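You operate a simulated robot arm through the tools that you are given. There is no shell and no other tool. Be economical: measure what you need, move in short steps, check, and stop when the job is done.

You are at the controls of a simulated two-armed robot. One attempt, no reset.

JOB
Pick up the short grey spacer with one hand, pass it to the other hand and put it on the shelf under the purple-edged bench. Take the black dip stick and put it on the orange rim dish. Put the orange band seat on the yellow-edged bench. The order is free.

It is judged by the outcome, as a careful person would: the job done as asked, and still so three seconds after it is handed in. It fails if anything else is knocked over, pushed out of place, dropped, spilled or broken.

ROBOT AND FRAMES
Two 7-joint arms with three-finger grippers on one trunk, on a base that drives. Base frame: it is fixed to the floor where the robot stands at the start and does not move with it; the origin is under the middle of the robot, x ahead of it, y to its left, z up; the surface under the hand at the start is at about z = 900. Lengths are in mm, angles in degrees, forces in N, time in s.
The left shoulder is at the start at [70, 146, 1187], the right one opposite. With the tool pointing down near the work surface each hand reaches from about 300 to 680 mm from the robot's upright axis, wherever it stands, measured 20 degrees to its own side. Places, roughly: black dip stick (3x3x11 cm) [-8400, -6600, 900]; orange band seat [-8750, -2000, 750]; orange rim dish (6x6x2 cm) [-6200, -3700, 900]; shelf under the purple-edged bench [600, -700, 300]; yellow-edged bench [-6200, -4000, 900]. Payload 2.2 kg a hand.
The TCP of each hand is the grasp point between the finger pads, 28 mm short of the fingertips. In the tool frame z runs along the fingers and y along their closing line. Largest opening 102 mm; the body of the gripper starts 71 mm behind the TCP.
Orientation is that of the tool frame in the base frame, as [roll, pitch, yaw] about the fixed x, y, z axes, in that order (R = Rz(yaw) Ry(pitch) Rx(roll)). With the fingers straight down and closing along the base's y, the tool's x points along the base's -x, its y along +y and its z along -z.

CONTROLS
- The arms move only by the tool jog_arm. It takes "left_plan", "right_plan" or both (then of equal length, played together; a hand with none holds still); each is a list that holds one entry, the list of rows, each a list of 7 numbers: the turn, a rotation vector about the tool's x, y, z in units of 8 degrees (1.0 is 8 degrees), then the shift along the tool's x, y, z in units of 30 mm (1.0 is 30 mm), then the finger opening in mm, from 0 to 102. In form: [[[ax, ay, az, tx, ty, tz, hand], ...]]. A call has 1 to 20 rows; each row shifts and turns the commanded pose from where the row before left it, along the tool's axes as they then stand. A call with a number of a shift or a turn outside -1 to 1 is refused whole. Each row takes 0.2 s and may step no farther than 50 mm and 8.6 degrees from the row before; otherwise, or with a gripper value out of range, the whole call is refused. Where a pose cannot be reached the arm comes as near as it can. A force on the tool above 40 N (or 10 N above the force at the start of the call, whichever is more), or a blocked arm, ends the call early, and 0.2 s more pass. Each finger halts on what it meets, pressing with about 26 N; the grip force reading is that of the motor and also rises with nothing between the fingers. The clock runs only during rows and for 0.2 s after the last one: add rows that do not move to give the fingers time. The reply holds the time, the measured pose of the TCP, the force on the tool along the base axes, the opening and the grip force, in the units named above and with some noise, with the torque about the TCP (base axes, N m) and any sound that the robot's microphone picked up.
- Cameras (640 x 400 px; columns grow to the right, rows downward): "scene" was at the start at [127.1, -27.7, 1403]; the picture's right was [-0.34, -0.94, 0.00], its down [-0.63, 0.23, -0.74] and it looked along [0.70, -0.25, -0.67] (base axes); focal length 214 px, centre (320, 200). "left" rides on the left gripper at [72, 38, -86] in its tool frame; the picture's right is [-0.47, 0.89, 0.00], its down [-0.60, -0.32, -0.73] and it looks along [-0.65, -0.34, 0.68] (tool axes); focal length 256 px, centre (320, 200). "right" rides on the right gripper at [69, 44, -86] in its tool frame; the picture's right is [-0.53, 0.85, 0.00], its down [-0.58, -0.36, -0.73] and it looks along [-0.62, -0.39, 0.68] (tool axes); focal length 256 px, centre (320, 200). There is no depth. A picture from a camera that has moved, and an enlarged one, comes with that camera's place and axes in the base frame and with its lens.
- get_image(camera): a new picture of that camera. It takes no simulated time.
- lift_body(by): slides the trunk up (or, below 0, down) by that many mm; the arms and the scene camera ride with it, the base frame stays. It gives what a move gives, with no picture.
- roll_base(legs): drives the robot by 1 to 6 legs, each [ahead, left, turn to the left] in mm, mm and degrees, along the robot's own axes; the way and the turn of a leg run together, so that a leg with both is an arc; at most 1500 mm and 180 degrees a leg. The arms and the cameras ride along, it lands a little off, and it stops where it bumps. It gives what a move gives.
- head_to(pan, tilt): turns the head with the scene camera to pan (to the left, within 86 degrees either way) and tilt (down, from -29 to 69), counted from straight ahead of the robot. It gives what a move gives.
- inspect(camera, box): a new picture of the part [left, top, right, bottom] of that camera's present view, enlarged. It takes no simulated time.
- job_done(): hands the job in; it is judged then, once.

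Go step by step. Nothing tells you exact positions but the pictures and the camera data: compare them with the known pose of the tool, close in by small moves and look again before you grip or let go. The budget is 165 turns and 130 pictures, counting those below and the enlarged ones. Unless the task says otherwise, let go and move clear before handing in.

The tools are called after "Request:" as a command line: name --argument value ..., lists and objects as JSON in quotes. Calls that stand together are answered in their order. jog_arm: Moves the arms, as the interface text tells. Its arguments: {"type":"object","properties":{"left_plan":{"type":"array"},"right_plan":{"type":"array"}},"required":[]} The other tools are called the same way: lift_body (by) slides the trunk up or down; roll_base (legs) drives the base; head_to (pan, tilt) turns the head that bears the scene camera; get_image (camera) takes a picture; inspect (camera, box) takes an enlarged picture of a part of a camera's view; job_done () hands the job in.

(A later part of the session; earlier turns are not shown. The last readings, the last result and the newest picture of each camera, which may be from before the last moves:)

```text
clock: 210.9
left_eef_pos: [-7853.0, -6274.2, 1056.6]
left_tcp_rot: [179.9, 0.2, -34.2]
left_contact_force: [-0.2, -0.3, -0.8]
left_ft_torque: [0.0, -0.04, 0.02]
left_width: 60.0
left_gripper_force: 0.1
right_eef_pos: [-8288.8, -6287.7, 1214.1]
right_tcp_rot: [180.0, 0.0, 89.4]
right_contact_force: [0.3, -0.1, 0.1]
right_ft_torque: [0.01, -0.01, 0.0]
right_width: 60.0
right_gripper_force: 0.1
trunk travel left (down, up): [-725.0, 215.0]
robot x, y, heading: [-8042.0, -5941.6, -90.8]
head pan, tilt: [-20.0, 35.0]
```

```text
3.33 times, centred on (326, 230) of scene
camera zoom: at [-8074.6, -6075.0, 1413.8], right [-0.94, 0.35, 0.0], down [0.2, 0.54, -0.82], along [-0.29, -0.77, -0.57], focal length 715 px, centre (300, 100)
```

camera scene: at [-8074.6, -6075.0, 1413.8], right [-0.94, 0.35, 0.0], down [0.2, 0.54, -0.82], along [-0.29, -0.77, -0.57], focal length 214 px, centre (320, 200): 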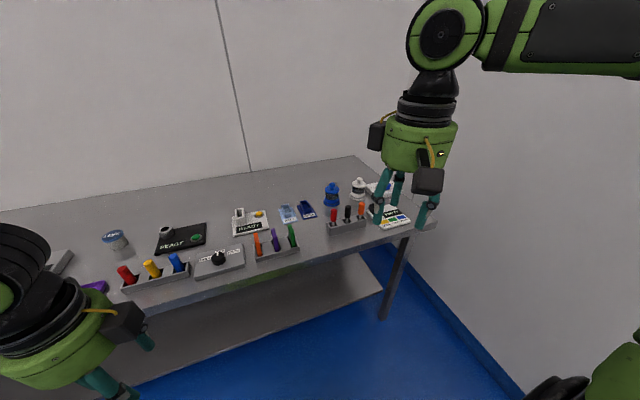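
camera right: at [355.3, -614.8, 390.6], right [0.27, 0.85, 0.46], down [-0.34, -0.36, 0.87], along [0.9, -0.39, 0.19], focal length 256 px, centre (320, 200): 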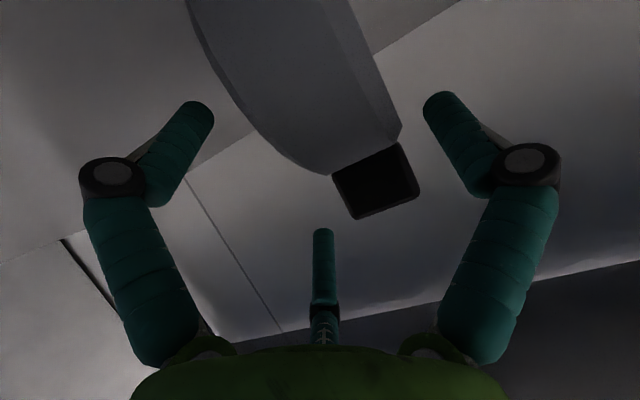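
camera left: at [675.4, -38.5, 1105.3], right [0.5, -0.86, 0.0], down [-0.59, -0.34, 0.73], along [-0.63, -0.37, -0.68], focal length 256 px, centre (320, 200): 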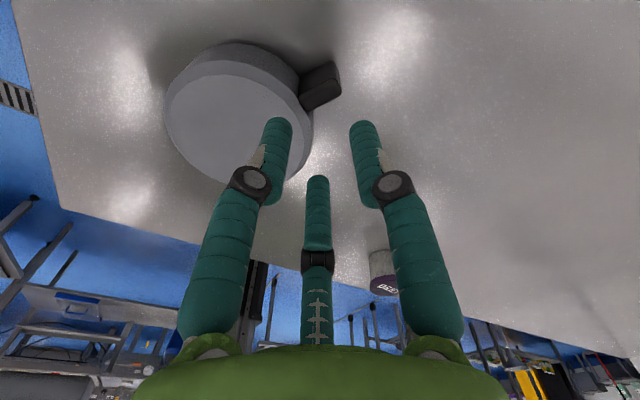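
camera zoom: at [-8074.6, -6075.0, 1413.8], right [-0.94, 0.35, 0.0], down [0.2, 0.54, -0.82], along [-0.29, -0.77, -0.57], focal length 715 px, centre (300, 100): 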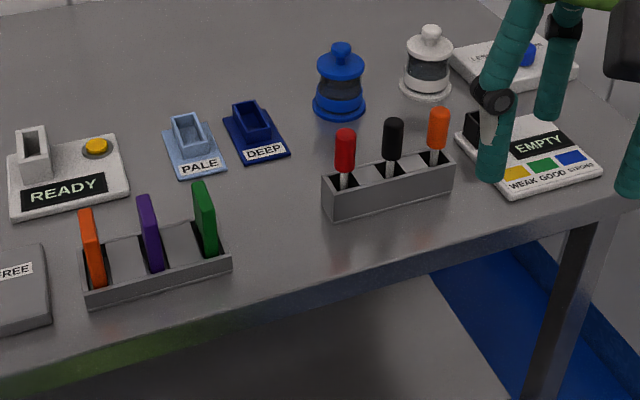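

The black-handled stick stands in the middle of a rack at about [-8360, -6566], handle z 952–1006, neighbours 50 mm either side. I move the base closer and turn the right hand so the fingers fit between the neighbours.

Request:
roll_base --legs '[[100, 0, 0.6], [0, -120, 0]]'

Request:
jog_arm --right_plan '[[[0, 0, -0.9375, 0, 0, 0, 32], [0, 0, -0.9375, 0, 0, 0, 32], [0, 0, -0.9375, 0, 0, 0, 32], [0, 0, -0.9375, 0, 0, 0, 32], [0, 0, -0.9375, 0, 0, 0, 32], [0, 0, -0.9375, 0, 0, 0, 32], [0, 0, -0.9375, 0, 0, 0, 32], [0, 0, -0.9375, 0, 0, 0, 32], [0, 0, -0.9375, 0, 0, 0, 32], [0, 0, -0.9375, 0, 0, 0, 32], [0, 0, -0.9375, 0, 0, 0, 32], [0, 0, -0.9375, 0, 0, 0, 32]]]'

Request:
inspect --camera "scene" --box '[200, 140, 440, 290]'

```text
clock: 212.9
left_eef_pos: [-7966.3, -6372.9, 1055.9]
left_tcp_rot: [179.7, 0.3, -33.5]
left_contact_force: [0.5, 0.1, -0.2]
left_ft_torque: [0.01, 0.0, 0.0]
left_width: 60.0
left_gripper_force: 0.0
right_eef_pos: [-8402.5, -6389.8, 1212.8]
right_tcp_rot: [-179.8, 0.0, 90.0]
right_contact_force: [0.4, -0.7, 0.3]
right_ft_torque: [0.02, 0.02, 0.0]
right_width: 60.1
right_gripper_force: 0.1
trunk travel left (down, up): [-725.0, 215.0]
robot x, y, heading: [-8165.0, -6042.1, -89.9]
head pan, tilt: [-20.0, 35.0]
```

```text
clock: 215.5
left_eef_pos: [-7968.1, -6372.2, 1055.8]
left_tcp_rot: [179.9, 0.3, -33.5]
left_contact_force: [0.1, 0.4, -0.7]
left_ft_torque: [-0.02, -0.04, 0.0]
left_width: 59.9
left_gripper_force: 0.1
right_eef_pos: [-8404.5, -6390.9, 1213.7]
right_tcp_rot: [-179.9, 0.0, -179.8]
right_contact_force: [-0.3, -0.7, 0.4]
right_ft_torque: [0.0, -0.03, 0.0]
right_width: 32.0
right_gripper_force: 0.1
trunk travel left (down, up): [-725.0, 215.0]
robot x, y, heading: [-8162.9, -6040.1, -89.9]
head pan, tilt: [-20.0, 35.0]
```

```text
2.67 times, centred on (320, 215) of scene
camera zoom: at [-8193.3, -6174.9, 1413.8], right [-0.94, 0.34, 0.0], down [0.2, 0.54, -0.82], along [-0.28, -0.77, -0.57], focal length 572 px, centre (320, 160)
```

zoom: 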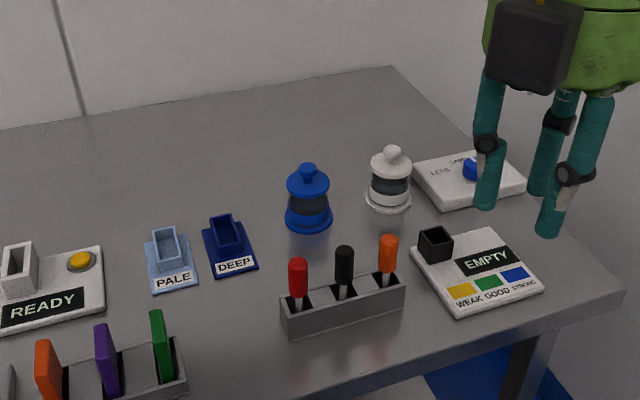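

Request:
jog_arm --right_plan '[[[0, 0, 0, -0.203, -0.843, 0.4, 32], [0, 0, 0, -0.203, -0.843, 0.4, 32], [0, 0, 0, -0.203, -0.843, 0.5, 32], [0, 0, 0, -0.203, -0.843, 0.9, 32], [0, 0, 0, -0.203, -0.843, 0.9, 32], [0, 0, 0, -0.203, -0.843, 1, 32], [0, 0, 0, -0.203, -0.843, 1, 32], [0, 0, 0, 0, 0, 0, 32]]]'

Request:
get_image --camera "right"

Request:
inspect --camera "scene" --box '[270, 170, 398, 290]'

```text
clock: 217.3
left_eef_pos: [-7968.0, -6370.0, 1055.7]
left_tcp_rot: [179.8, 0.2, -33.5]
left_contact_force: [0.6, 0.8, 0.1]
left_ft_torque: [-0.02, 0.01, -0.03]
left_width: 59.9
left_gripper_force: 0.2
right_eef_pos: [-8362.1, -6567.0, 1063.8]
right_tcp_rot: [-179.9, 0.0, -180.0]
right_contact_force: [0.2, -0.9, 0.0]
right_ft_torque: [-0.01, 0.05, -0.02]
right_width: 32.1
right_gripper_force: 0.0
trunk travel left (down, up): [-725.0, 215.0]
robot x, y, heading: [-8166.0, -6042.0, -90.2]
head pan, tilt: [-20.0, 35.0]
```

```text
39 pictures are left
camera right: at [-8429.9, -6522.7, 1149.0], right [0.53, 0.85, 0.0], down [0.58, -0.36, 0.73], along [0.62, -0.39, -0.68], focal length 256 px, centre (320, 200)
```

right: 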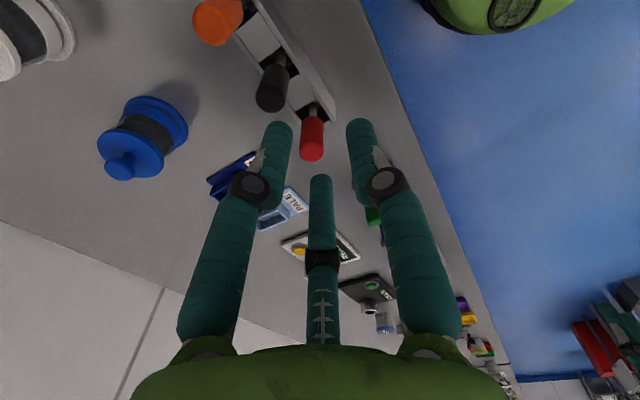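

```text
3.33 times, centred on (334, 230) of scene
camera zoom: at [-8193.2, -6173.6, 1413.9], right [-0.94, 0.34, 0.0], down [0.2, 0.54, -0.82], along [-0.28, -0.77, -0.57], focal length 715 px, centre (273, 100)
```

zoom: 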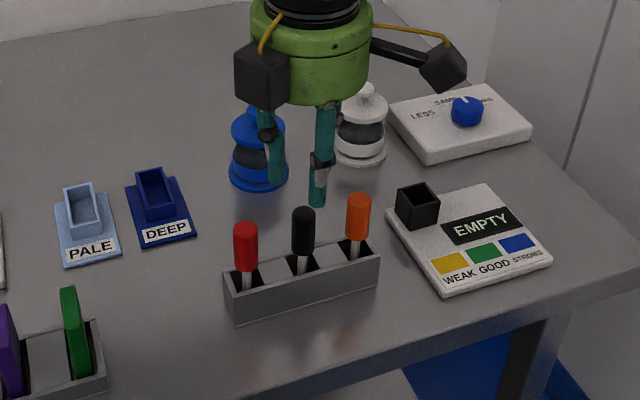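

Crossing both cameras' rays shows the rack is lower than I thought: the black handle's top is at about [-8376, -6601, 970]. I shift there and come partway down, then check.

Request:
jog_arm --right_plan '[[[0, 0, 0, 0.235, -0.565, 0, 32], [0, 0, 0, 0.235, -0.565, 0, 32], [0, 0, 0, 0, 0, 0.8, 32], [0, 0, 0, 0, 0, 0.9, 32], [0, 0, 0, 0, 0, 0, 32]]]'

Request:
get_image --camera "right"

```text
clock: 218.5
left_eef_pos: [-7968.3, -6372.4, 1055.2]
left_tcp_rot: [179.9, 0.2, -33.6]
left_contact_force: [-0.3, 0.5, 0.0]
left_ft_torque: [0.01, 0.02, 0.0]
left_width: 60.0
left_gripper_force: 0.1
right_eef_pos: [-8376.6, -6596.3, 1010.9]
right_tcp_rot: [-179.9, 0.0, -180.0]
right_contact_force: [-0.5, 0.0, 0.1]
right_ft_torque: [0.0, 0.01, -0.03]
right_width: 32.0
right_gripper_force: 0.0
right hand out of reach, approached as far as the arm can: row 4
trunk travel left (down, up): [-725.0, 215.0]
robot x, y, heading: [-8159.6, -6042.3, -90.1]
head pan, tilt: [-20.0, 35.0]
```

```text
37 pictures are left
camera right: at [-8445.4, -6552.3, 1095.5], right [0.53, 0.85, 0.0], down [0.58, -0.36, 0.73], along [0.62, -0.39, -0.68], focal length 256 px, centre (320, 200)
```

right: 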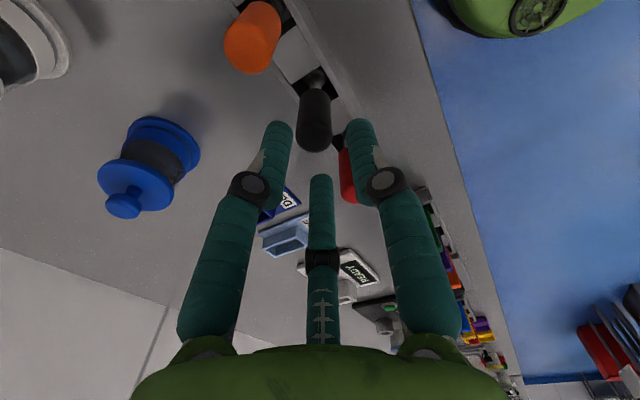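

The fingers are now centred over the black handle. The arm is near its reach, so I lower with the trunk by 60 mm.

Request:
lift_body --by -60

Request:
get_image --camera "right"

```text
clock: 219.5
left_eef_pos: [-7967.3, -6370.7, 995.8]
left_tcp_rot: [179.9, 0.2, -33.5]
left_contact_force: [-0.6, -0.4, 0.3]
left_ft_torque: [0.02, 0.01, 0.02]
left_width: 59.9
left_gripper_force: 0.1
right_eef_pos: [-8377.7, -6597.0, 950.3]
right_tcp_rot: [-180.0, 0.0, -180.0]
right_contact_force: [-0.2, 0.5, 0.3]
right_ft_torque: [0.0, 0.0, 0.01]
right_width: 31.9
right_gripper_force: 0.1
trunk travel left (down, up): [-665.0, 275.0]
robot x, y, heading: [-8161.8, -6040.8, -90.0]
head pan, tilt: [-20.0, 35.0]
```

```text
36 pictures are left
camera right: at [-8445.4, -6552.3, 1035.7], right [0.53, 0.85, 0.0], down [0.58, -0.36, 0.73], along [0.62, -0.39, -0.68], focal length 256 px, centre (320, 200)
```

right: 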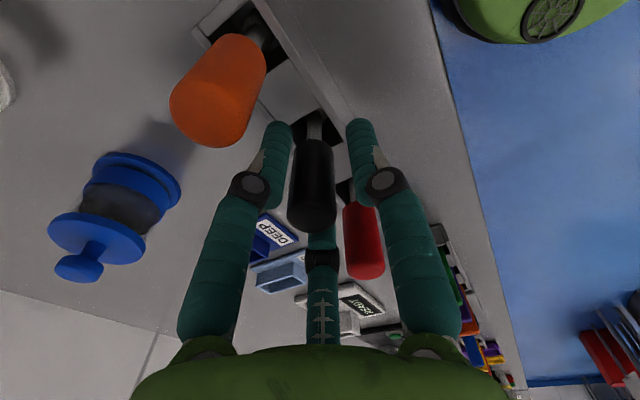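

The black handle sits between all three fingers. Closing, then lifting with the trunk.

Request:
jog_arm --right_plan '[[[0, 0, 0, 0, 0, 0, 16], [0, 0, 0, 0, 0, 0, 0], [0, 0, 0, 0, 0, 0, 0], [0, 0, 0, 0, 0, 0, 0]]]'

Request:
lift_body --by 150

Request:
get_image --camera "scene"

```text
clock: 220.5
left_eef_pos: [-7969.5, -6371.5, 995.3]
left_tcp_rot: [179.9, 0.2, -33.5]
left_contact_force: [-0.3, -0.7, 0.5]
left_ft_torque: [0.03, -0.01, 0.0]
left_width: 59.5
left_gripper_force: 0.0
right_eef_pos: [-8376.7, -6596.5, 949.3]
right_tcp_rot: [-179.9, -0.1, -180.0]
right_contact_force: [0.5, -0.4, 1.6]
right_ft_torque: [0.0, -0.05, -0.03]
right_width: 22.4
right_gripper_force: 25.9
trunk travel left (down, up): [-665.0, 275.0]
robot x, y, heading: [-8161.4, -6044.3, -90.0]
head pan, tilt: [-20.0, 35.0]
```

```text
clock: 222.2
left_eef_pos: [-7969.1, -6371.7, 1146.0]
left_tcp_rot: [179.9, 0.3, -33.5]
left_contact_force: [-0.1, -0.3, 0.3]
left_ft_torque: [0.01, 0.0, -0.01]
left_width: 59.9
left_gripper_force: 0.1
right_eef_pos: [-8377.2, -6598.3, 1100.7]
right_tcp_rot: [-179.8, 0.0, -179.9]
right_contact_force: [-0.4, 0.0, 0.0]
right_ft_torque: [0.0, -0.01, 0.03]
right_width: 22.2
right_gripper_force: 25.8
trunk travel left (down, up): [-815.0, 125.0]
robot x, y, heading: [-8155.2, -6044.2, -89.6]
head pan, tilt: [-20.0, 35.0]
```

```text
35 pictures are left
camera scene: at [-8193.3, -6175.1, 1503.7], right [-0.94, 0.34, 0.0], down [0.2, 0.54, -0.82], along [-0.28, -0.77, -0.57], focal length 214 px, centre (320, 200)
```

scene: 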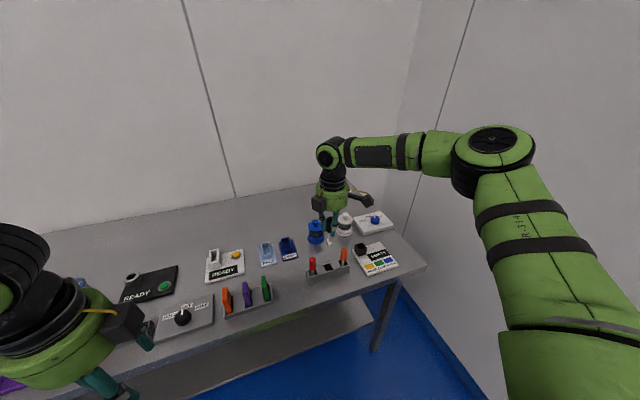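

The stick is out of the rack and held. I draw the hand in, back off, and head for the yellow-edged bench.

Request:
jog_arm --right_plan '[[[0, 0, 0, 0, 0.9, -0.3, 0], [0, 0, 0, 0, 0.9, -0.3, 0], [0, 0, 0, 0, 0.9, -0.3, 0], [0, 0, 0, 0, 0.9, -0.2, 0], [0, 0, 0, 0, 0.9, 0, 0], [0, 0, 0, 0, 0.9, 0, 0], [0, 0, 0, 0, 0.9, 0, 0]]]'

Request:
roll_base --legs '[[-220, 0, 0], [0, 0, 90], [1500, 0, 0], [700, 0, 0]]'

Request:
head_to --pan 50 --tilt 22

Request:
get_image --camera "scene"

```text
clock: 223.8
left_eef_pos: [-7968.6, -6371.2, 1145.9]
left_tcp_rot: [179.7, 0.2, -33.6]
left_contact_force: [-0.1, 0.4, -0.5]
left_ft_torque: [-0.06, -0.01, 0.01]
left_width: 60.0
left_gripper_force: 0.1
right_eef_pos: [-8376.3, -6407.8, 1134.2]
right_tcp_rot: [-179.8, 0.1, -179.9]
right_contact_force: [0.1, -0.3, -0.2]
right_ft_torque: [-0.01, -0.01, 0.0]
right_width: 21.9
right_gripper_force: 25.9
trunk travel left (down, up): [-815.0, 125.0]
robot x, y, heading: [-8165.0, -6045.1, -90.0]
head pan, tilt: [-20.0, 35.0]
```

```text
clock: 240.0
left_eef_pos: [-5599.5, -5617.1, 1145.8]
left_tcp_rot: [179.8, 0.2, 56.7]
left_contact_force: [-0.3, 0.1, 0.6]
left_ft_torque: [-0.01, -0.01, 0.04]
left_width: 60.0
left_gripper_force: 0.0
right_eef_pos: [-5559.5, -6026.7, 1133.9]
right_tcp_rot: [-179.8, 0.0, -89.8]
right_contact_force: [-0.7, 0.4, 1.1]
right_ft_torque: [0.01, -0.01, 0.04]
right_width: 20.0
right_gripper_force: 25.6
trunk travel left (down, up): [-815.0, 125.0]
robot x, y, heading: [-5924.7, -5809.3, 0.2]
head pan, tilt: [-20.0, 35.0]
```

```text
clock: 241.4
left_eef_pos: [-5598.0, -5617.4, 1146.0]
left_tcp_rot: [180.0, 0.2, 56.7]
left_contact_force: [-0.6, 0.3, -0.3]
left_ft_torque: [0.01, 0.01, 0.0]
left_width: 60.0
left_gripper_force: 0.1
right_eef_pos: [-5558.7, -6026.2, 1134.1]
right_tcp_rot: [-179.9, 0.0, -89.8]
right_contact_force: [0.2, 0.3, -0.5]
right_ft_torque: [-0.01, 0.0, 0.01]
right_width: 19.8
right_gripper_force: 25.8
trunk travel left (down, up): [-815.0, 125.0]
robot x, y, heading: [-5927.2, -5813.1, 0.2]
head pan, tilt: [50.0, 22.0]
```

```text
34 pictures are left
camera scene: at [-5819.0, -5740.2, 1524.3], right [0.77, -0.64, 0.0], down [-0.24, -0.29, -0.93], along [0.59, 0.71, -0.37], focal length 214 px, centre (320, 200)
```

scene: 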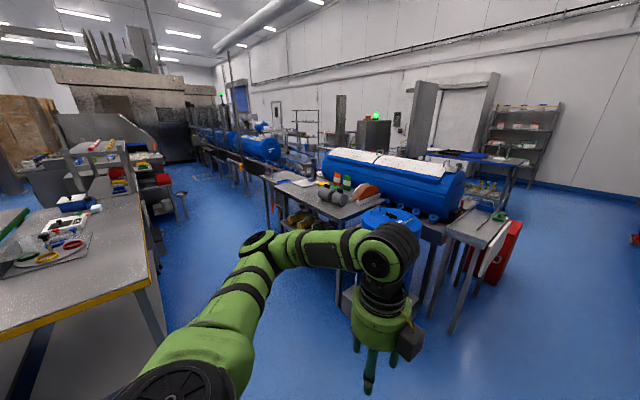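

The yellow-edged bench spans about x -6500..-5900, y -4813..-3300, with an aisle east of it. I'll face -x, back into the aisle and slide along to y ≈ -3900.

Request:
roll_base --legs '[[0, 0, 179.5], [-570, 0, 0], [0, -1000, 0], [0, -900, 0]]'

Request:
head_to --pan 0 --tilt 35

Request:
get_image --camera "scene"

```text
clock: 261.2
left_eef_pos: [-5688.0, -4100.2, 1146.2]
left_tcp_rot: [180.0, 0.1, -123.1]
left_contact_force: [0.2, -0.8, -0.1]
left_ft_torque: [0.02, -0.01, 0.01]
left_width: 60.1
left_gripper_force: 0.0
right_eef_pos: [-5729.7, -3691.7, 1134.6]
right_tcp_rot: [-179.9, 0.0, 90.5]
right_contact_force: [0.9, 0.6, 0.6]
right_ft_torque: [0.01, -0.02, -0.02]
right_width: 20.0
right_gripper_force: 26.4
trunk travel left (down, up): [-815.0, 125.0]
robot x, y, heading: [-5362.0, -3904.2, -179.5]
head pan, tilt: [50.0, 22.0]
```

```text
clock: 262.4
left_eef_pos: [-5689.2, -4098.3, 1144.6]
left_tcp_rot: [179.8, 0.1, -123.2]
left_contact_force: [-0.9, -0.6, -0.6]
left_ft_torque: [0.0, 0.02, -0.01]
left_width: 60.0
left_gripper_force: 0.1
right_eef_pos: [-5728.9, -3690.0, 1134.8]
right_tcp_rot: [-179.9, 0.0, 90.4]
right_contact_force: [-0.2, -0.9, -0.5]
right_ft_torque: [-0.02, 0.01, -0.01]
right_width: 19.8
right_gripper_force: 26.6
trunk travel left (down, up): [-815.0, 125.0]
robot x, y, heading: [-5363.6, -3900.0, -179.8]
head pan, tilt: [0.0, 35.0]
```

```text
33 pictures are left
camera scene: at [-5499.9, -3904.3, 1503.8], right [-0.01, 1.0, 0.0], down [0.57, 0.0, -0.82], along [-0.82, -0.01, -0.57], focal length 214 px, centre (320, 200)
```

scene: 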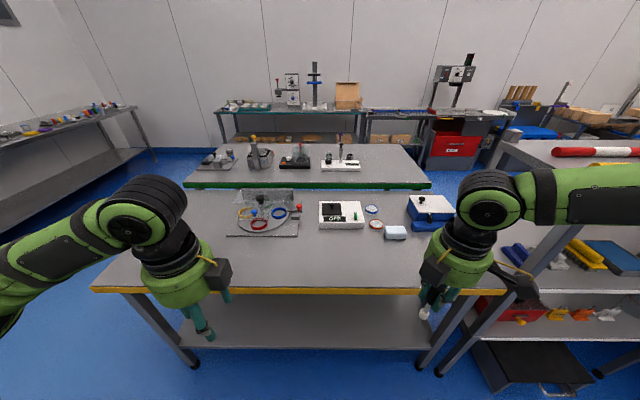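

Request:
inspect --camera "scene" --box '[224, 180, 464, 330]'

```text
2.67 times, centred on (344, 255) of scene
camera zoom: at [-5499.9, -3904.3, 1503.8], right [-0.01, 1.0, 0.0], down [0.57, 0.0, -0.82], along [-0.82, -0.01, -0.57], focal length 572 px, centre (256, 53)
```

zoom: 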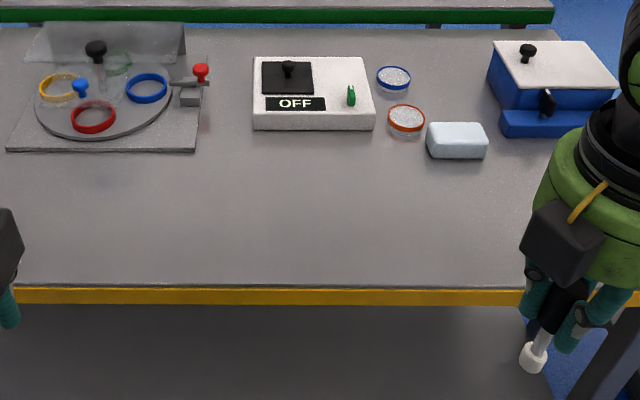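

The orange-rim dish is near [-6190, -3675], beside a blue-rim one; the stick has a flat white foot, so I'll stand it in the dish. Driving forward 260 and looking again.

Request:
roll_base --legs '[[260, 0, 0]]'

Request:
head_to --pan -20 --tilt 45

Request:
get_image --camera "right"

Request:
inspect --camera "scene" --box '[220, 80, 460, 230]'

```text
clock: 264.3
left_eef_pos: [-5948.0, -4100.3, 1145.7]
left_tcp_rot: [179.8, 0.2, -123.2]
left_contact_force: [-0.2, -0.4, 0.0]
left_ft_torque: [0.01, 0.01, -0.03]
left_width: 59.9
left_gripper_force: 0.0
right_eef_pos: [-5987.1, -3692.4, 1135.1]
right_tcp_rot: [-179.7, 0.0, 90.4]
right_contact_force: [0.0, -0.7, -0.7]
right_ft_torque: [0.02, 0.03, -0.04]
right_width: 20.4
right_gripper_force: 26.0
trunk travel left (down, up): [-815.0, 125.0]
robot x, y, heading: [-5615.8, -3903.7, -179.7]
head pan, tilt: [0.0, 35.0]
```

```text
clock: 265.1
left_eef_pos: [-5949.3, -4100.2, 1146.3]
left_tcp_rot: [179.9, 0.2, -123.2]
left_contact_force: [-0.2, -0.9, 0.5]
left_ft_torque: [-0.02, -0.02, 0.0]
left_width: 59.9
left_gripper_force: 0.1
right_eef_pos: [-5989.1, -3691.2, 1133.4]
right_tcp_rot: [-179.8, -0.1, 90.4]
right_contact_force: [0.2, 0.6, -0.5]
right_ft_torque: [-0.02, 0.01, 0.02]
right_width: 20.3
right_gripper_force: 25.7
trunk travel left (down, up): [-815.0, 125.0]
robot x, y, heading: [-5618.9, -3905.9, -179.6]
head pan, tilt: [-20.0, 45.0]
```

```text
31 pictures are left
camera right: at [-5945.5, -3622.0, 1219.2], right [0.85, -0.53, 0.0], down [-0.36, -0.58, 0.73], along [-0.39, -0.62, -0.68], focal length 256 px, centre (320, 200)
```

right: 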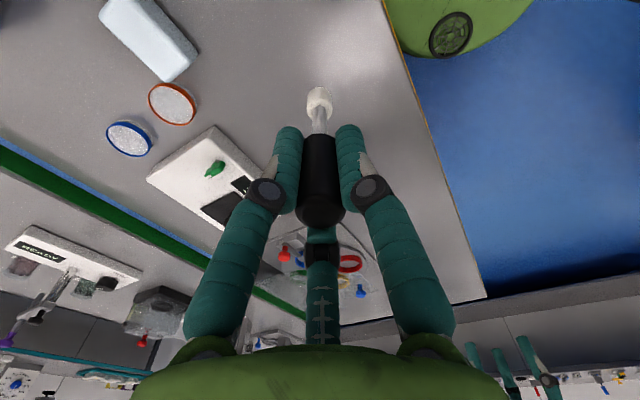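

```text
2.67 times, centred on (340, 155) of scene
camera zoom: at [-5749.7, -3877.7, 1488.9], right [0.34, 0.94, 0.0], down [0.67, -0.24, -0.71], along [-0.67, 0.24, -0.71], focal length 572 px, centre (267, 320)
```

zoom: 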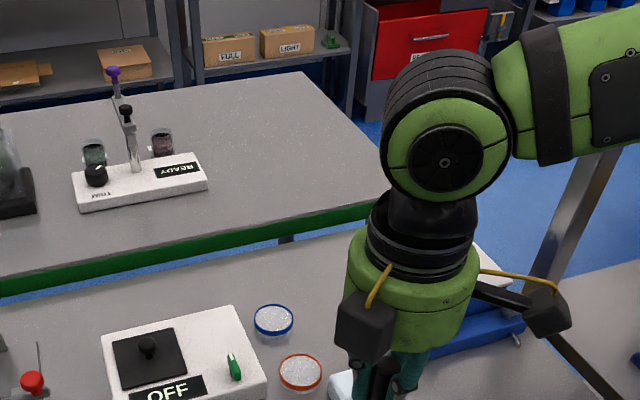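

Both views put the dish at [-6226, -3657], rim z ≈ 860; the stick's foot is about 100 mm below the TCP. Lowering the trunk 60 and moving above the dish.

Request:
lift_body --by -60

Request:
jog_arm --right_plan '[[[0, 0, 0, 0.126, -0.6, 0, 0], [0, 0, 0, 0.126, -0.9, 0, 0], [0, 0, 0, 0.126, -0.9, 0, 0], [0, 0, 0, 0.126, -0.9, 0, 0], [0, 0, 0, 0.126, -0.9, 0, 0], [0, 0, 0, 0.126, -0.9, 0, 0], [0, 0, 0, 0.126, -0.9, 0, 0], [0, 0, 0, 0.126, -0.9, 0, 0], [0, 0, 0, 0.126, -0.7, 0, 0], [0, 0, 0, 0, -0.3, 0, 0], [0, 0, 0, 0, 0, 0, 0]]]'

Request:
get_image --camera "right"

Request:
inspect --camera "scene" --box '[240, 120, 432, 240]'

```text
clock: 266.1
left_eef_pos: [-5947.7, -4101.2, 1086.0]
left_tcp_rot: [179.9, 0.1, -123.2]
left_contact_force: [0.6, -0.4, 0.0]
left_ft_torque: [-0.02, 0.0, 0.02]
left_width: 60.2
left_gripper_force: 0.0
right_eef_pos: [-5989.1, -3692.4, 1073.5]
right_tcp_rot: [-179.8, 0.0, 90.4]
right_contact_force: [0.9, -0.1, -0.5]
right_ft_torque: [-0.01, -0.01, -0.01]
right_width: 20.4
right_gripper_force: 25.9
trunk travel left (down, up): [-755.0, 185.0]
robot x, y, heading: [-5622.1, -3905.7, -179.5]
head pan, tilt: [-20.0, 45.0]
```

```text
clock: 268.5
left_eef_pos: [-5949.0, -4101.1, 1086.8]
left_tcp_rot: [179.8, 0.2, -123.2]
left_contact_force: [-0.7, 0.5, 0.6]
left_ft_torque: [-0.03, -0.01, 0.01]
left_width: 60.0
left_gripper_force: 0.0
right_eef_pos: [-6203.1, -3649.5, 1075.6]
right_tcp_rot: [-179.8, 0.2, 90.4]
right_contact_force: [-0.2, 0.0, -0.5]
right_ft_torque: [-0.02, -0.03, 0.01]
right_width: 20.1
right_gripper_force: 26.7
right hand out of reach, approached as far as the arm can: row 9, 10
trunk travel left (down, up): [-755.0, 185.0]
robot x, y, heading: [-5619.8, -3903.7, -179.6]
head pan, tilt: [-20.0, 45.0]
```

```text
29 pictures are left
camera right: at [-6159.4, -3580.3, 1161.5], right [0.85, -0.53, 0.0], down [-0.36, -0.58, 0.73], along [-0.39, -0.62, -0.68], focal length 256 px, centre (320, 200)
```

right: 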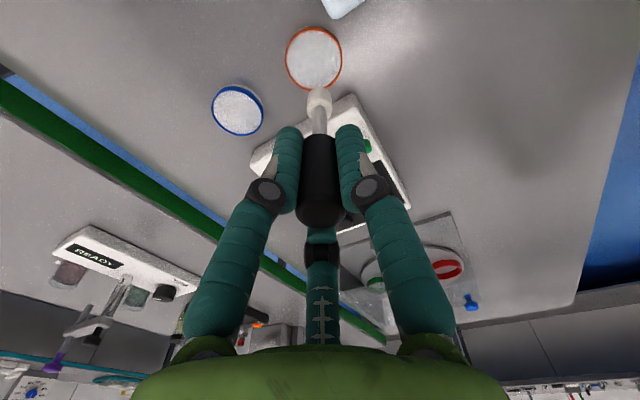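

```text
3.33 times, centred on (336, 180) of scene
camera zoom: at [-5749.4, -3877.6, 1428.9], right [0.34, 0.94, 0.0], down [0.67, -0.24, -0.71], along [-0.67, 0.24, -0.71], focal length 715 px, centre (267, 267)
```

zoom: 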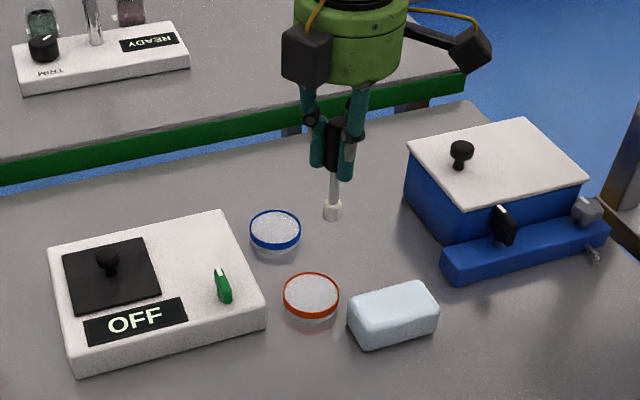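

I need another ~20 mm forward and the arm is at its limit, so I nudge the base 30 mm ahead.

Request:
roll_base --legs '[[32, 0, 0]]'

Request:
get_image --camera "right"

```text
clock: 269.4
left_eef_pos: [-5975.4, -4101.0, 1088.5]
left_tcp_rot: [179.6, -0.1, -123.2]
left_contact_force: [1.1, 0.1, -0.3]
left_ft_torque: [0.0, 0.05, 0.03]
left_width: 60.1
left_gripper_force: 0.0
right_eef_pos: [-6227.9, -3650.5, 1079.6]
right_tcp_rot: [-179.5, 0.2, 90.5]
right_contact_force: [0.4, 0.0, 1.2]
right_ft_torque: [0.01, 0.04, 0.01]
right_width: 20.1
right_gripper_force: 26.1
trunk travel left (down, up): [-755.0, 185.0]
robot x, y, heading: [-5651.4, -3904.4, -179.6]
head pan, tilt: [-20.0, 45.0]
```

```text
27 pictures are left
camera right: at [-6184.3, -3580.4, 1165.3], right [0.85, -0.53, -0.01], down [-0.35, -0.58, 0.74], along [-0.39, -0.62, -0.68], focal length 256 px, centre (320, 200)
```

right: 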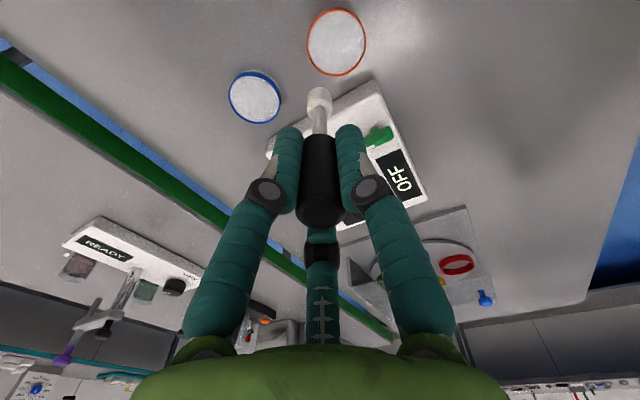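

Fine shift to [-6217, -3659], then down with the trunk to just above the rim.

Request:
jog_arm --right_plan '[[[0, 0, 0, -0.14, 0.185, 0, 0], [0, 0, 0, -0.14, 0.185, 0, 0], [0, 0, 0, 0, 0, 0, 0]]]'

Request:
lift_body --by -100

Request:
inspect --camera "right" --box '[240, 0, 400, 100]'

Request:
inspect --camera "scene" --box '[256, 150, 384, 230]'

```text
clock: 270.1
left_eef_pos: [-5981.8, -4099.3, 1085.7]
left_tcp_rot: [180.0, 0.1, -123.3]
left_contact_force: [-0.2, -0.3, -0.2]
left_ft_torque: [0.01, -0.03, 0.03]
left_width: 60.0
left_gripper_force: 0.1
right_eef_pos: [-6225.6, -3658.7, 1076.5]
right_tcp_rot: [-179.8, 0.2, 90.4]
right_contact_force: [0.1, 0.0, 0.0]
right_ft_torque: [0.02, 0.0, 0.02]
right_width: 20.1
right_gripper_force: 26.4
trunk travel left (down, up): [-755.0, 185.0]
robot x, y, heading: [-5652.2, -3904.6, -179.4]
head pan, tilt: [-20.0, 45.0]
```

```text
clock: 271.5
left_eef_pos: [-5979.3, -4099.8, 986.9]
left_tcp_rot: [179.9, 0.1, -123.2]
left_contact_force: [-0.4, 0.4, 1.2]
left_ft_torque: [-0.02, -0.04, 0.0]
left_width: 59.7
left_gripper_force: 0.2
right_eef_pos: [-6224.4, -3658.2, 977.5]
right_tcp_rot: [-179.7, 0.1, 90.4]
right_contact_force: [0.8, 0.3, -0.6]
right_ft_torque: [-0.02, 0.01, 0.02]
right_width: 20.3
right_gripper_force: 26.0
trunk travel left (down, up): [-655.0, 285.0]
robot x, y, heading: [-5652.2, -3906.4, -179.5]
head pan, tilt: [-20.0, 45.0]
```

```text
4.00 times, centred on (320, 50) of right
camera zoom: at [-6179.2, -3588.3, 1063.0], right [0.85, -0.53, 0.0], down [-0.36, -0.58, 0.73], along [-0.39, -0.62, -0.68], focal length 1024 px, centre (320, 800)
```

zoom: 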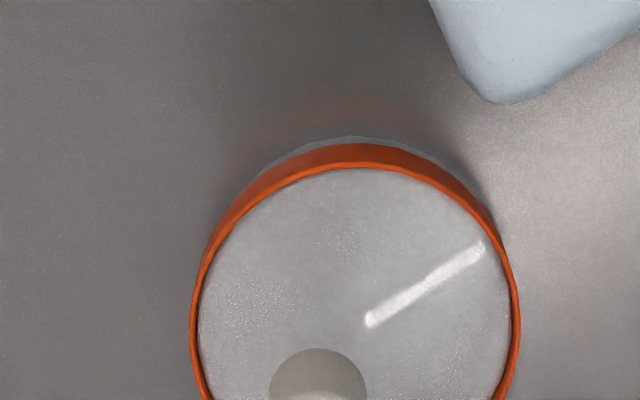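

```text
5.00 times, centred on (320, 190) of scene
camera zoom: at [-5779.8, -3877.7, 1329.0], right [0.34, 0.94, 0.0], down [0.67, -0.24, -0.71], along [-0.67, 0.24, -0.71], focal length 1072 px, centre (320, 250)
```

zoom: 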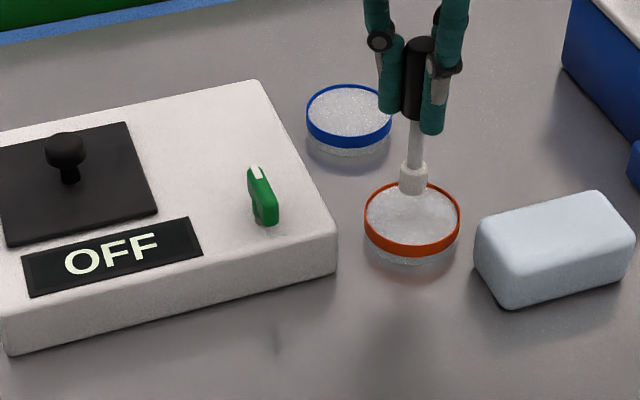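

The dish has a flat top and the foot is about 20 mm above it, near its centre. I shift 5 mm and lower gently until contact.

Request:
jog_arm --right_plan '[[[0, 0, 0, 0, 0.17, 0.1, 0], [0, 0, 0, 0, 0, 0.15, 0], [0, 0, 0, 0, 0, 0.15, 0], [0, 0, 0, 0, 0, 0.1, 0], [0, 0, 0, 0, 0, 0, 0]]]'

Request:
inspect --camera "scene" --box '[288, 150, 384, 210]'

```text
clock: 272.7
left_eef_pos: [-5980.0, -4099.5, 985.5]
left_tcp_rot: [179.8, 0.3, -123.2]
left_contact_force: [-0.1, 0.0, -0.2]
left_ft_torque: [0.0, 0.02, 0.01]
left_width: 60.0
left_gripper_force: 0.1
right_eef_pos: [-6219.3, -3658.4, 962.4]
right_tcp_rot: [-179.8, 0.1, 90.5]
right_contact_force: [-0.2, -0.3, -0.3]
right_ft_torque: [-0.02, 0.05, -0.03]
right_width: 20.0
right_gripper_force: 26.5
trunk travel left (down, up): [-655.0, 285.0]
robot x, y, heading: [-5652.3, -3906.8, -179.4]
head pan, tilt: [-20.0, 45.0]
```

```text
6.67 times, centred on (336, 180) of scene
camera zoom: at [-5780.2, -3877.7, 1328.9], right [0.34, 0.94, 0.0], down [0.67, -0.24, -0.71], along [-0.67, 0.24, -0.71], focal length 1430 px, centre (213, 333)
```

zoom: 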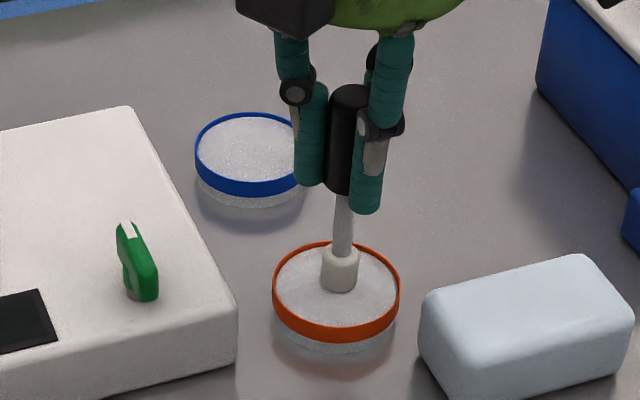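

Request:
jog_arm --right_plan '[[[0, 0, 0, 0, 0, 0.1, 0], [0, 0, 0, 0, 0, 0.1, 0], [0, 0, 0, 0, 0, 0, 0]]]'

```text
clock: 273.5
left_eef_pos: [-5977.2, -4099.5, 986.4]
left_tcp_rot: [179.7, 0.2, -123.4]
left_contact_force: [-0.3, -0.3, -0.1]
left_ft_torque: [0.0, 0.02, -0.04]
left_width: 59.8
left_gripper_force: 0.1
right_eef_pos: [-6217.7, -3657.3, 960.9]
right_tcp_rot: [-179.5, 0.1, 90.3]
right_contact_force: [-1.1, 2.1, 17.3]
right_ft_torque: [0.19, 0.12, 0.02]
right_width: 19.9
right_gripper_force: 25.5
trunk travel left (down, up): [-655.0, 285.0]
robot x, y, heading: [-5648.8, -3905.0, -179.7]
head pan, tilt: [-20.0, 45.0]
```

Contact (17 N). I ease up 4 mm of command and open the fingers gently.

Request:
jog_arm --right_plan '[[[0, 0, 0, 0, 0, -0.15, 0], [0, 0, 0, 0, 0, 0, 0], [0, 0, 0, 0, 0, 0, 24], [0, 0, 0, 0, 0, 0, 30], [0, 0, 0, 0, 0, 0, 40], [0, 0, 0, 0, 0, 0, 50], [0, 0, 0, 0, 0, 0, 50]]]'

Request:
inspect --camera "scene" --box '[288, 150, 384, 210]'

```text
clock: 275.1
left_eef_pos: [-5980.2, -4100.0, 985.8]
left_tcp_rot: [179.9, 0.2, -123.2]
left_contact_force: [-0.4, 0.1, 0.5]
left_ft_torque: [0.01, -0.04, -0.02]
left_width: 60.0
left_gripper_force: 0.1
right_eef_pos: [-6218.7, -3657.7, 962.2]
right_tcp_rot: [-179.7, 0.1, 90.4]
right_contact_force: [-0.5, -0.2, 0.0]
right_ft_torque: [-0.02, -0.03, 0.0]
right_width: 50.0
right_gripper_force: 0.1
trunk travel left (down, up): [-655.0, 285.0]
robot x, y, heading: [-5653.7, -3907.2, -179.7]
head pan, tilt: [-20.0, 45.0]
```

```text
6.67 times, centred on (336, 180) of scene
camera zoom: at [-5780.1, -3877.8, 1328.9], right [0.34, 0.94, 0.0], down [0.67, -0.24, -0.71], along [-0.67, 0.24, -0.71], focal length 1430 px, centre (213, 333)
```

zoom: 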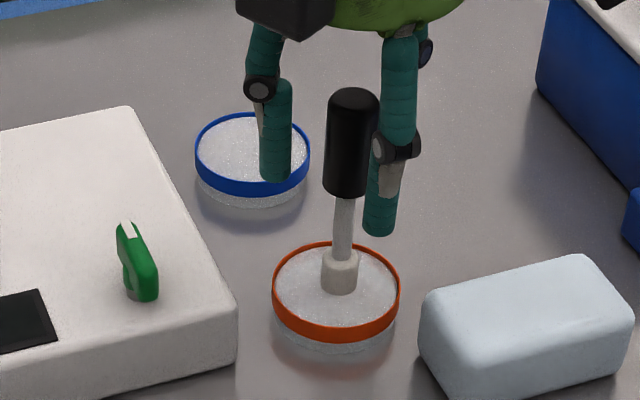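

The stick stands upright on the orange-rim dish. Raising straight up, then backing off.

Request:
lift_body --by 200

Request:
roll_base --legs '[[-290, 0, 0]]'

Request:
head_to --pan -45 --tilt 15

Request:
get_image --camera "scene"

```text
clock: 277.2
left_eef_pos: [-5979.2, -4100.7, 1185.4]
left_tcp_rot: [179.9, 0.2, -123.1]
left_contact_force: [0.3, 0.2, -0.4]
left_ft_torque: [-0.02, -0.03, 0.0]
left_width: 59.8
left_gripper_force: 0.0
right_eef_pos: [-6219.5, -3657.0, 1162.4]
right_tcp_rot: [-179.8, 0.1, 90.4]
right_contact_force: [0.2, 0.5, 0.7]
right_ft_torque: [0.02, 0.0, -0.02]
right_width: 50.1
right_gripper_force: 0.0
trunk travel left (down, up): [-855.0, 85.0]
robot x, y, heading: [-5654.4, -3906.1, -179.7]
head pan, tilt: [-20.0, 45.0]
```

```text
clock: 279.2
left_eef_pos: [-5693.9, -4098.2, 1184.2]
left_tcp_rot: [-179.9, 0.4, -123.1]
left_contact_force: [-0.8, 1.0, -0.4]
left_ft_torque: [-0.01, -0.03, -0.01]
left_width: 60.2
left_gripper_force: 0.0
right_eef_pos: [-5932.6, -3656.8, 1160.3]
right_tcp_rot: [-179.8, 0.1, 90.4]
right_contact_force: [-0.4, 0.0, 0.8]
right_ft_torque: [0.04, -0.02, -0.04]
right_width: 49.9
right_gripper_force: 0.2
trunk travel left (down, up): [-855.0, 85.0]
robot x, y, heading: [-5363.8, -3906.0, -179.7]
head pan, tilt: [-20.0, 45.0]
```

```text
clock: 280.2
left_eef_pos: [-5691.0, -4098.6, 1186.6]
left_tcp_rot: [179.9, 0.2, -123.2]
left_contact_force: [-0.6, 0.1, 0.1]
left_ft_torque: [0.0, 0.0, 0.03]
left_width: 59.7
left_gripper_force: 0.2
right_eef_pos: [-5929.2, -3657.5, 1161.8]
right_tcp_rot: [-179.8, 0.1, 90.6]
right_contact_force: [0.0, 0.1, 0.9]
right_ft_torque: [0.01, -0.01, 0.02]
right_width: 49.7
right_gripper_force: 0.1
trunk travel left (down, up): [-855.0, 85.0]
robot x, y, heading: [-5364.4, -3901.8, -179.5]
head pan, tilt: [-45.0, 15.0]
```

```text
22 pictures are left
camera scene: at [-5480.5, -3838.0, 1575.7], right [0.7, 0.71, 0.0], down [0.18, -0.18, -0.97], along [-0.69, 0.68, -0.26], focal length 214 px, centre (320, 200)
```

scene: 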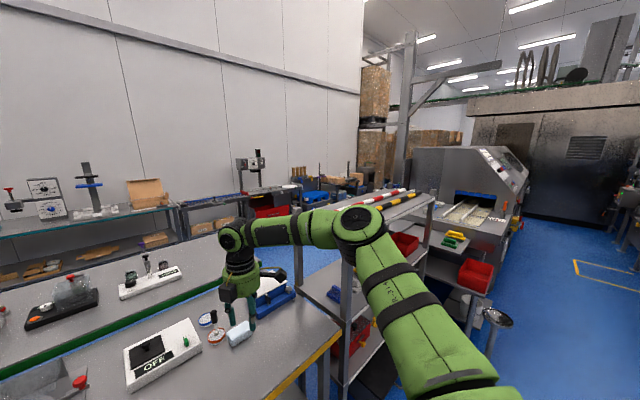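

Stick done. Next the seat: I tuck the right hand, go back around the south end of the bench, and up the aisle before the back wall.

Request:
jog_arm --right_plan '[[[0, 0, 0, -0.1, 0.95, 0, 60], [0, 0, 0, -0.1, 0.95, 0, 60], [0, 0, 0, -0.1, 0.95, 0, 60], [0, 0, 0, -0.1, 0.95, 0, 60], [0, 0, 0, 0, 0.95, 0, 60], [0, 0, 0, 0, 0.95, 0, 60], [0, 0, 0, 0, 0.95, 0, 60]]]'

Request:
roll_base --legs '[[0, 1000, 0], [0, 820, 0], [1500, 0, 0], [1080, 0, 0], [0, 0, -90]]'

Request:
head_to --pan 0 --tilt 15

Request:
get_image --camera "scene"

```text
clock: 281.8
left_eef_pos: [-5690.8, -4098.1, 1185.3]
left_tcp_rot: [179.7, 0.2, -123.2]
left_contact_force: [0.4, -0.4, 0.8]
left_ft_torque: [0.01, 0.01, 0.0]
left_width: 60.0
left_gripper_force: 0.1
right_eef_pos: [-5728.3, -3669.0, 1160.2]
right_tcp_rot: [-179.8, 0.2, 90.3]
right_contact_force: [1.2, 0.4, -0.2]
right_ft_torque: [0.02, -0.01, -0.01]
right_width: 60.1
right_gripper_force: 0.1
trunk travel left (down, up): [-855.0, 85.0]
robot x, y, heading: [-5363.4, -3903.6, -179.5]
head pan, tilt: [-45.0, 15.0]
```

```text
clock: 306.9
left_eef_pos: [-8134.5, -5404.9, 1186.0]
left_tcp_rot: [179.9, 0.3, 149.0]
left_contact_force: [0.1, 0.7, -0.1]
left_ft_torque: [-0.01, -0.01, 0.01]
left_width: 60.2
left_gripper_force: 0.1
right_eef_pos: [-7705.3, -5349.5, 1161.0]
right_tcp_rot: [-179.8, 0.0, 2.6]
right_contact_force: [0.2, 0.3, 0.4]
right_ft_torque: [0.02, -0.01, -0.01]
right_width: 60.1
right_gripper_force: 0.0
trunk travel left (down, up): [-855.0, 85.0]
robot x, y, heading: [-7928.8, -5725.8, 92.4]
head pan, tilt: [-45.0, 15.0]
```

```text
clock: 308.0
left_eef_pos: [-8133.9, -5404.2, 1186.2]
left_tcp_rot: [179.9, 0.1, 149.0]
left_contact_force: [-0.2, -0.7, 0.3]
left_ft_torque: [0.0, 0.01, 0.0]
left_width: 60.2
left_gripper_force: 0.1
right_eef_pos: [-7704.5, -5349.2, 1161.0]
right_tcp_rot: [-179.8, 0.1, 2.6]
right_contact_force: [0.3, 0.1, 0.5]
right_ft_torque: [0.0, -0.01, 0.02]
right_width: 60.3
right_gripper_force: 0.0
trunk travel left (down, up): [-855.0, 85.0]
robot x, y, heading: [-7927.6, -5724.9, 92.3]
head pan, tilt: [0.0, 15.0]
```

```text
21 pictures are left
camera scene: at [-7934.2, -5581.8, 1575.8], right [1.0, 0.04, 0.0], down [0.01, -0.26, -0.97], along [-0.04, 0.96, -0.26], focal length 214 px, centre (320, 200)
```

scene: 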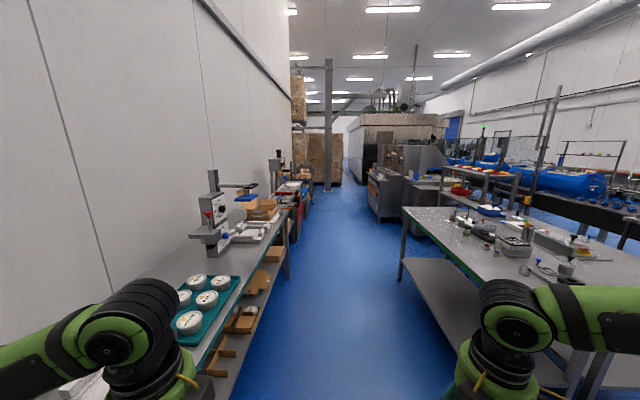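

The aisle is clear. I straighten, shift right a little and drive up to about y -2800.

Request:
roll_base --legs '[[0, -110, -2.3], [1500, 0, 0], [1400, 0, 0]]'

Request:
head_to --pan 40 --tilt 28

Request:
get_image --camera "scene"

```text
clock: 322.5
left_eef_pos: [-8103.0, -2562.7, 1185.8]
left_tcp_rot: [179.9, 0.2, 148.9]
left_contact_force: [0.7, 0.4, -0.8]
left_ft_torque: [0.03, 0.0, 0.0]
left_width: 59.9
left_gripper_force: 0.0
right_eef_pos: [-7674.5, -2508.7, 1160.4]
right_tcp_rot: [-179.7, 0.1, 2.4]
right_contact_force: [-0.1, 0.2, 0.1]
right_ft_torque: [0.0, 0.01, 0.01]
right_width: 60.0
right_gripper_force: 0.1
trunk travel left (down, up): [-855.0, 85.0]
robot x, y, heading: [-7898.2, -2881.3, 92.4]
head pan, tilt: [0.0, 15.0]
```

```text
clock: 323.6
left_eef_pos: [-8104.8, -2562.8, 1185.6]
left_tcp_rot: [180.0, 0.2, 148.8]
left_contact_force: [0.0, -0.3, 0.5]
left_ft_torque: [-0.02, -0.01, 0.02]
left_width: 60.2
left_gripper_force: 0.1
right_eef_pos: [-7674.0, -2508.3, 1159.8]
right_tcp_rot: [-179.8, 0.1, 2.5]
right_contact_force: [0.2, -0.6, 0.9]
right_ft_torque: [0.0, -0.01, -0.02]
right_width: 59.8
right_gripper_force: 0.1
trunk travel left (down, up): [-855.0, 85.0]
robot x, y, heading: [-7898.6, -2885.5, 92.3]
head pan, tilt: [40.0, 28.0]
```

```text
20 pictures are left
camera scene: at [-7961.8, -2765.3, 1554.8], right [0.74, 0.67, 0.0], down [0.32, -0.35, -0.88], along [-0.59, 0.65, -0.47], focal length 214 px, centre (320, 200)
```

scene: 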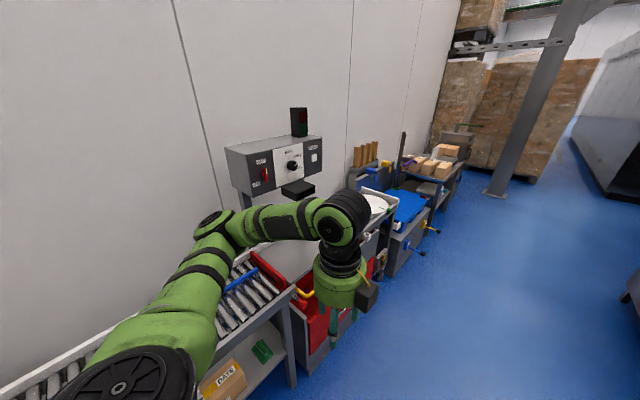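

Request:
roll_base --legs '[[650, 0, 0], [0, 0, 87.6]]'

Request:
head_to --pan 0 --tilt 38

Request:
get_image --camera "scene"

```text
clock: 330.9
left_eef_pos: [-8251.4, -2445.1, 1185.9]
left_tcp_rot: [179.8, 0.2, -122.9]
left_contact_force: [0.3, -0.2, -1.0]
left_ft_torque: [0.0, -0.01, 0.03]
left_width: 60.1
left_gripper_force: 0.0
right_eef_pos: [-8291.9, -2014.1, 1159.9]
right_tcp_rot: [-179.7, 0.1, 90.6]
right_contact_force: [-0.7, -0.9, 0.0]
right_ft_torque: [-0.01, 0.0, 0.02]
right_width: 59.9
right_gripper_force: 0.1
trunk travel left (down, up): [-855.0, 85.0]
robot x, y, heading: [-7923.5, -2250.0, -179.4]
head pan, tilt: [40.0, 28.0]
```

```text
clock: 332.0
left_eef_pos: [-8251.4, -2444.7, 1184.9]
left_tcp_rot: [179.9, 0.2, -122.9]
left_contact_force: [0.1, 0.2, 0.2]
left_ft_torque: [0.02, 0.01, 0.01]
left_width: 60.1
left_gripper_force: 0.0
right_eef_pos: [-8291.3, -2014.4, 1160.3]
right_tcp_rot: [-179.7, 0.1, 90.7]
right_contact_force: [-0.5, -0.1, 1.3]
right_ft_torque: [-0.02, -0.01, -0.02]
right_width: 60.0
right_gripper_force: 0.1
trunk travel left (down, up): [-855.0, 85.0]
robot x, y, heading: [-7926.4, -2248.6, -179.2]
head pan, tilt: [0.0, 38.0]
```

```text
19 pictures are left
camera scene: at [-8061.8, -2249.6, 1539.2], right [-0.01, 1.0, 0.0], down [0.62, 0.01, -0.79], along [-0.79, -0.01, -0.62], focal length 214 px, centre (320, 200)
```

scene: 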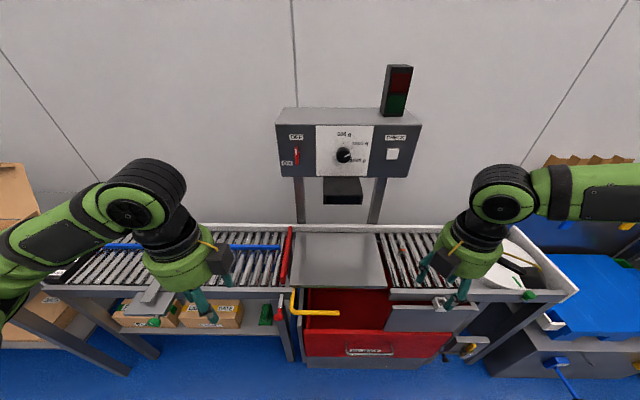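

Request:
inspect --camera "scene" --box '[360, 215, 600, 365]'

```text
2.67 times, centred on (480, 290) of scene
camera zoom: at [-8061.8, -2249.6, 1539.2], right [-0.01, 1.0, 0.0], down [0.62, 0.01, -0.79], along [-0.79, -0.01, -0.62], focal length 572 px, centre (-107, -40)
```

zoom: 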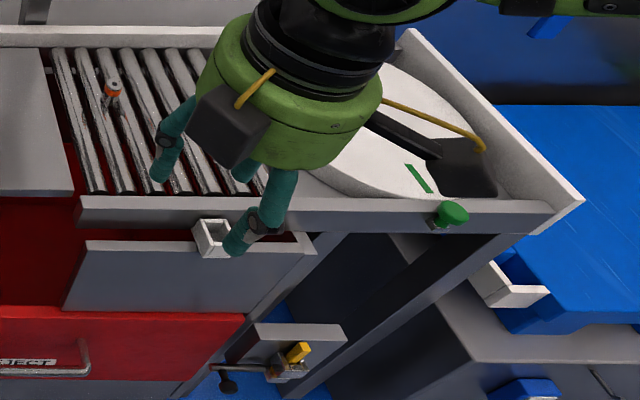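

Request:
inspect --camera "scene" --box '[380, 230, 428, 260]'

```text
13.33 times, centred on (404, 245) of scene
camera zoom: at [-8061.8, -2249.6, 1539.2], right [-0.01, 1.0, 0.0], down [0.62, 0.01, -0.79], along [-0.79, -0.01, -0.62], focal length 2860 px, centre (-800, -400)
```

zoom: 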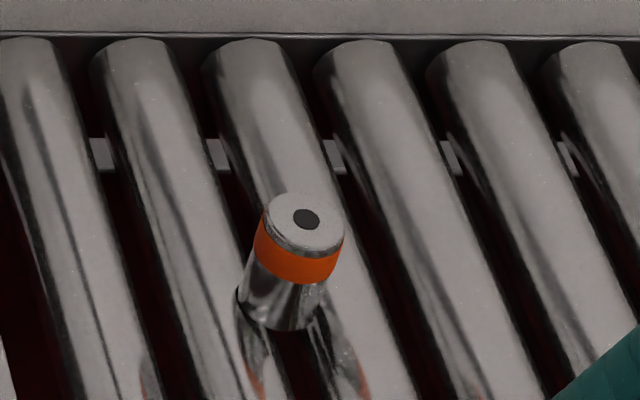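

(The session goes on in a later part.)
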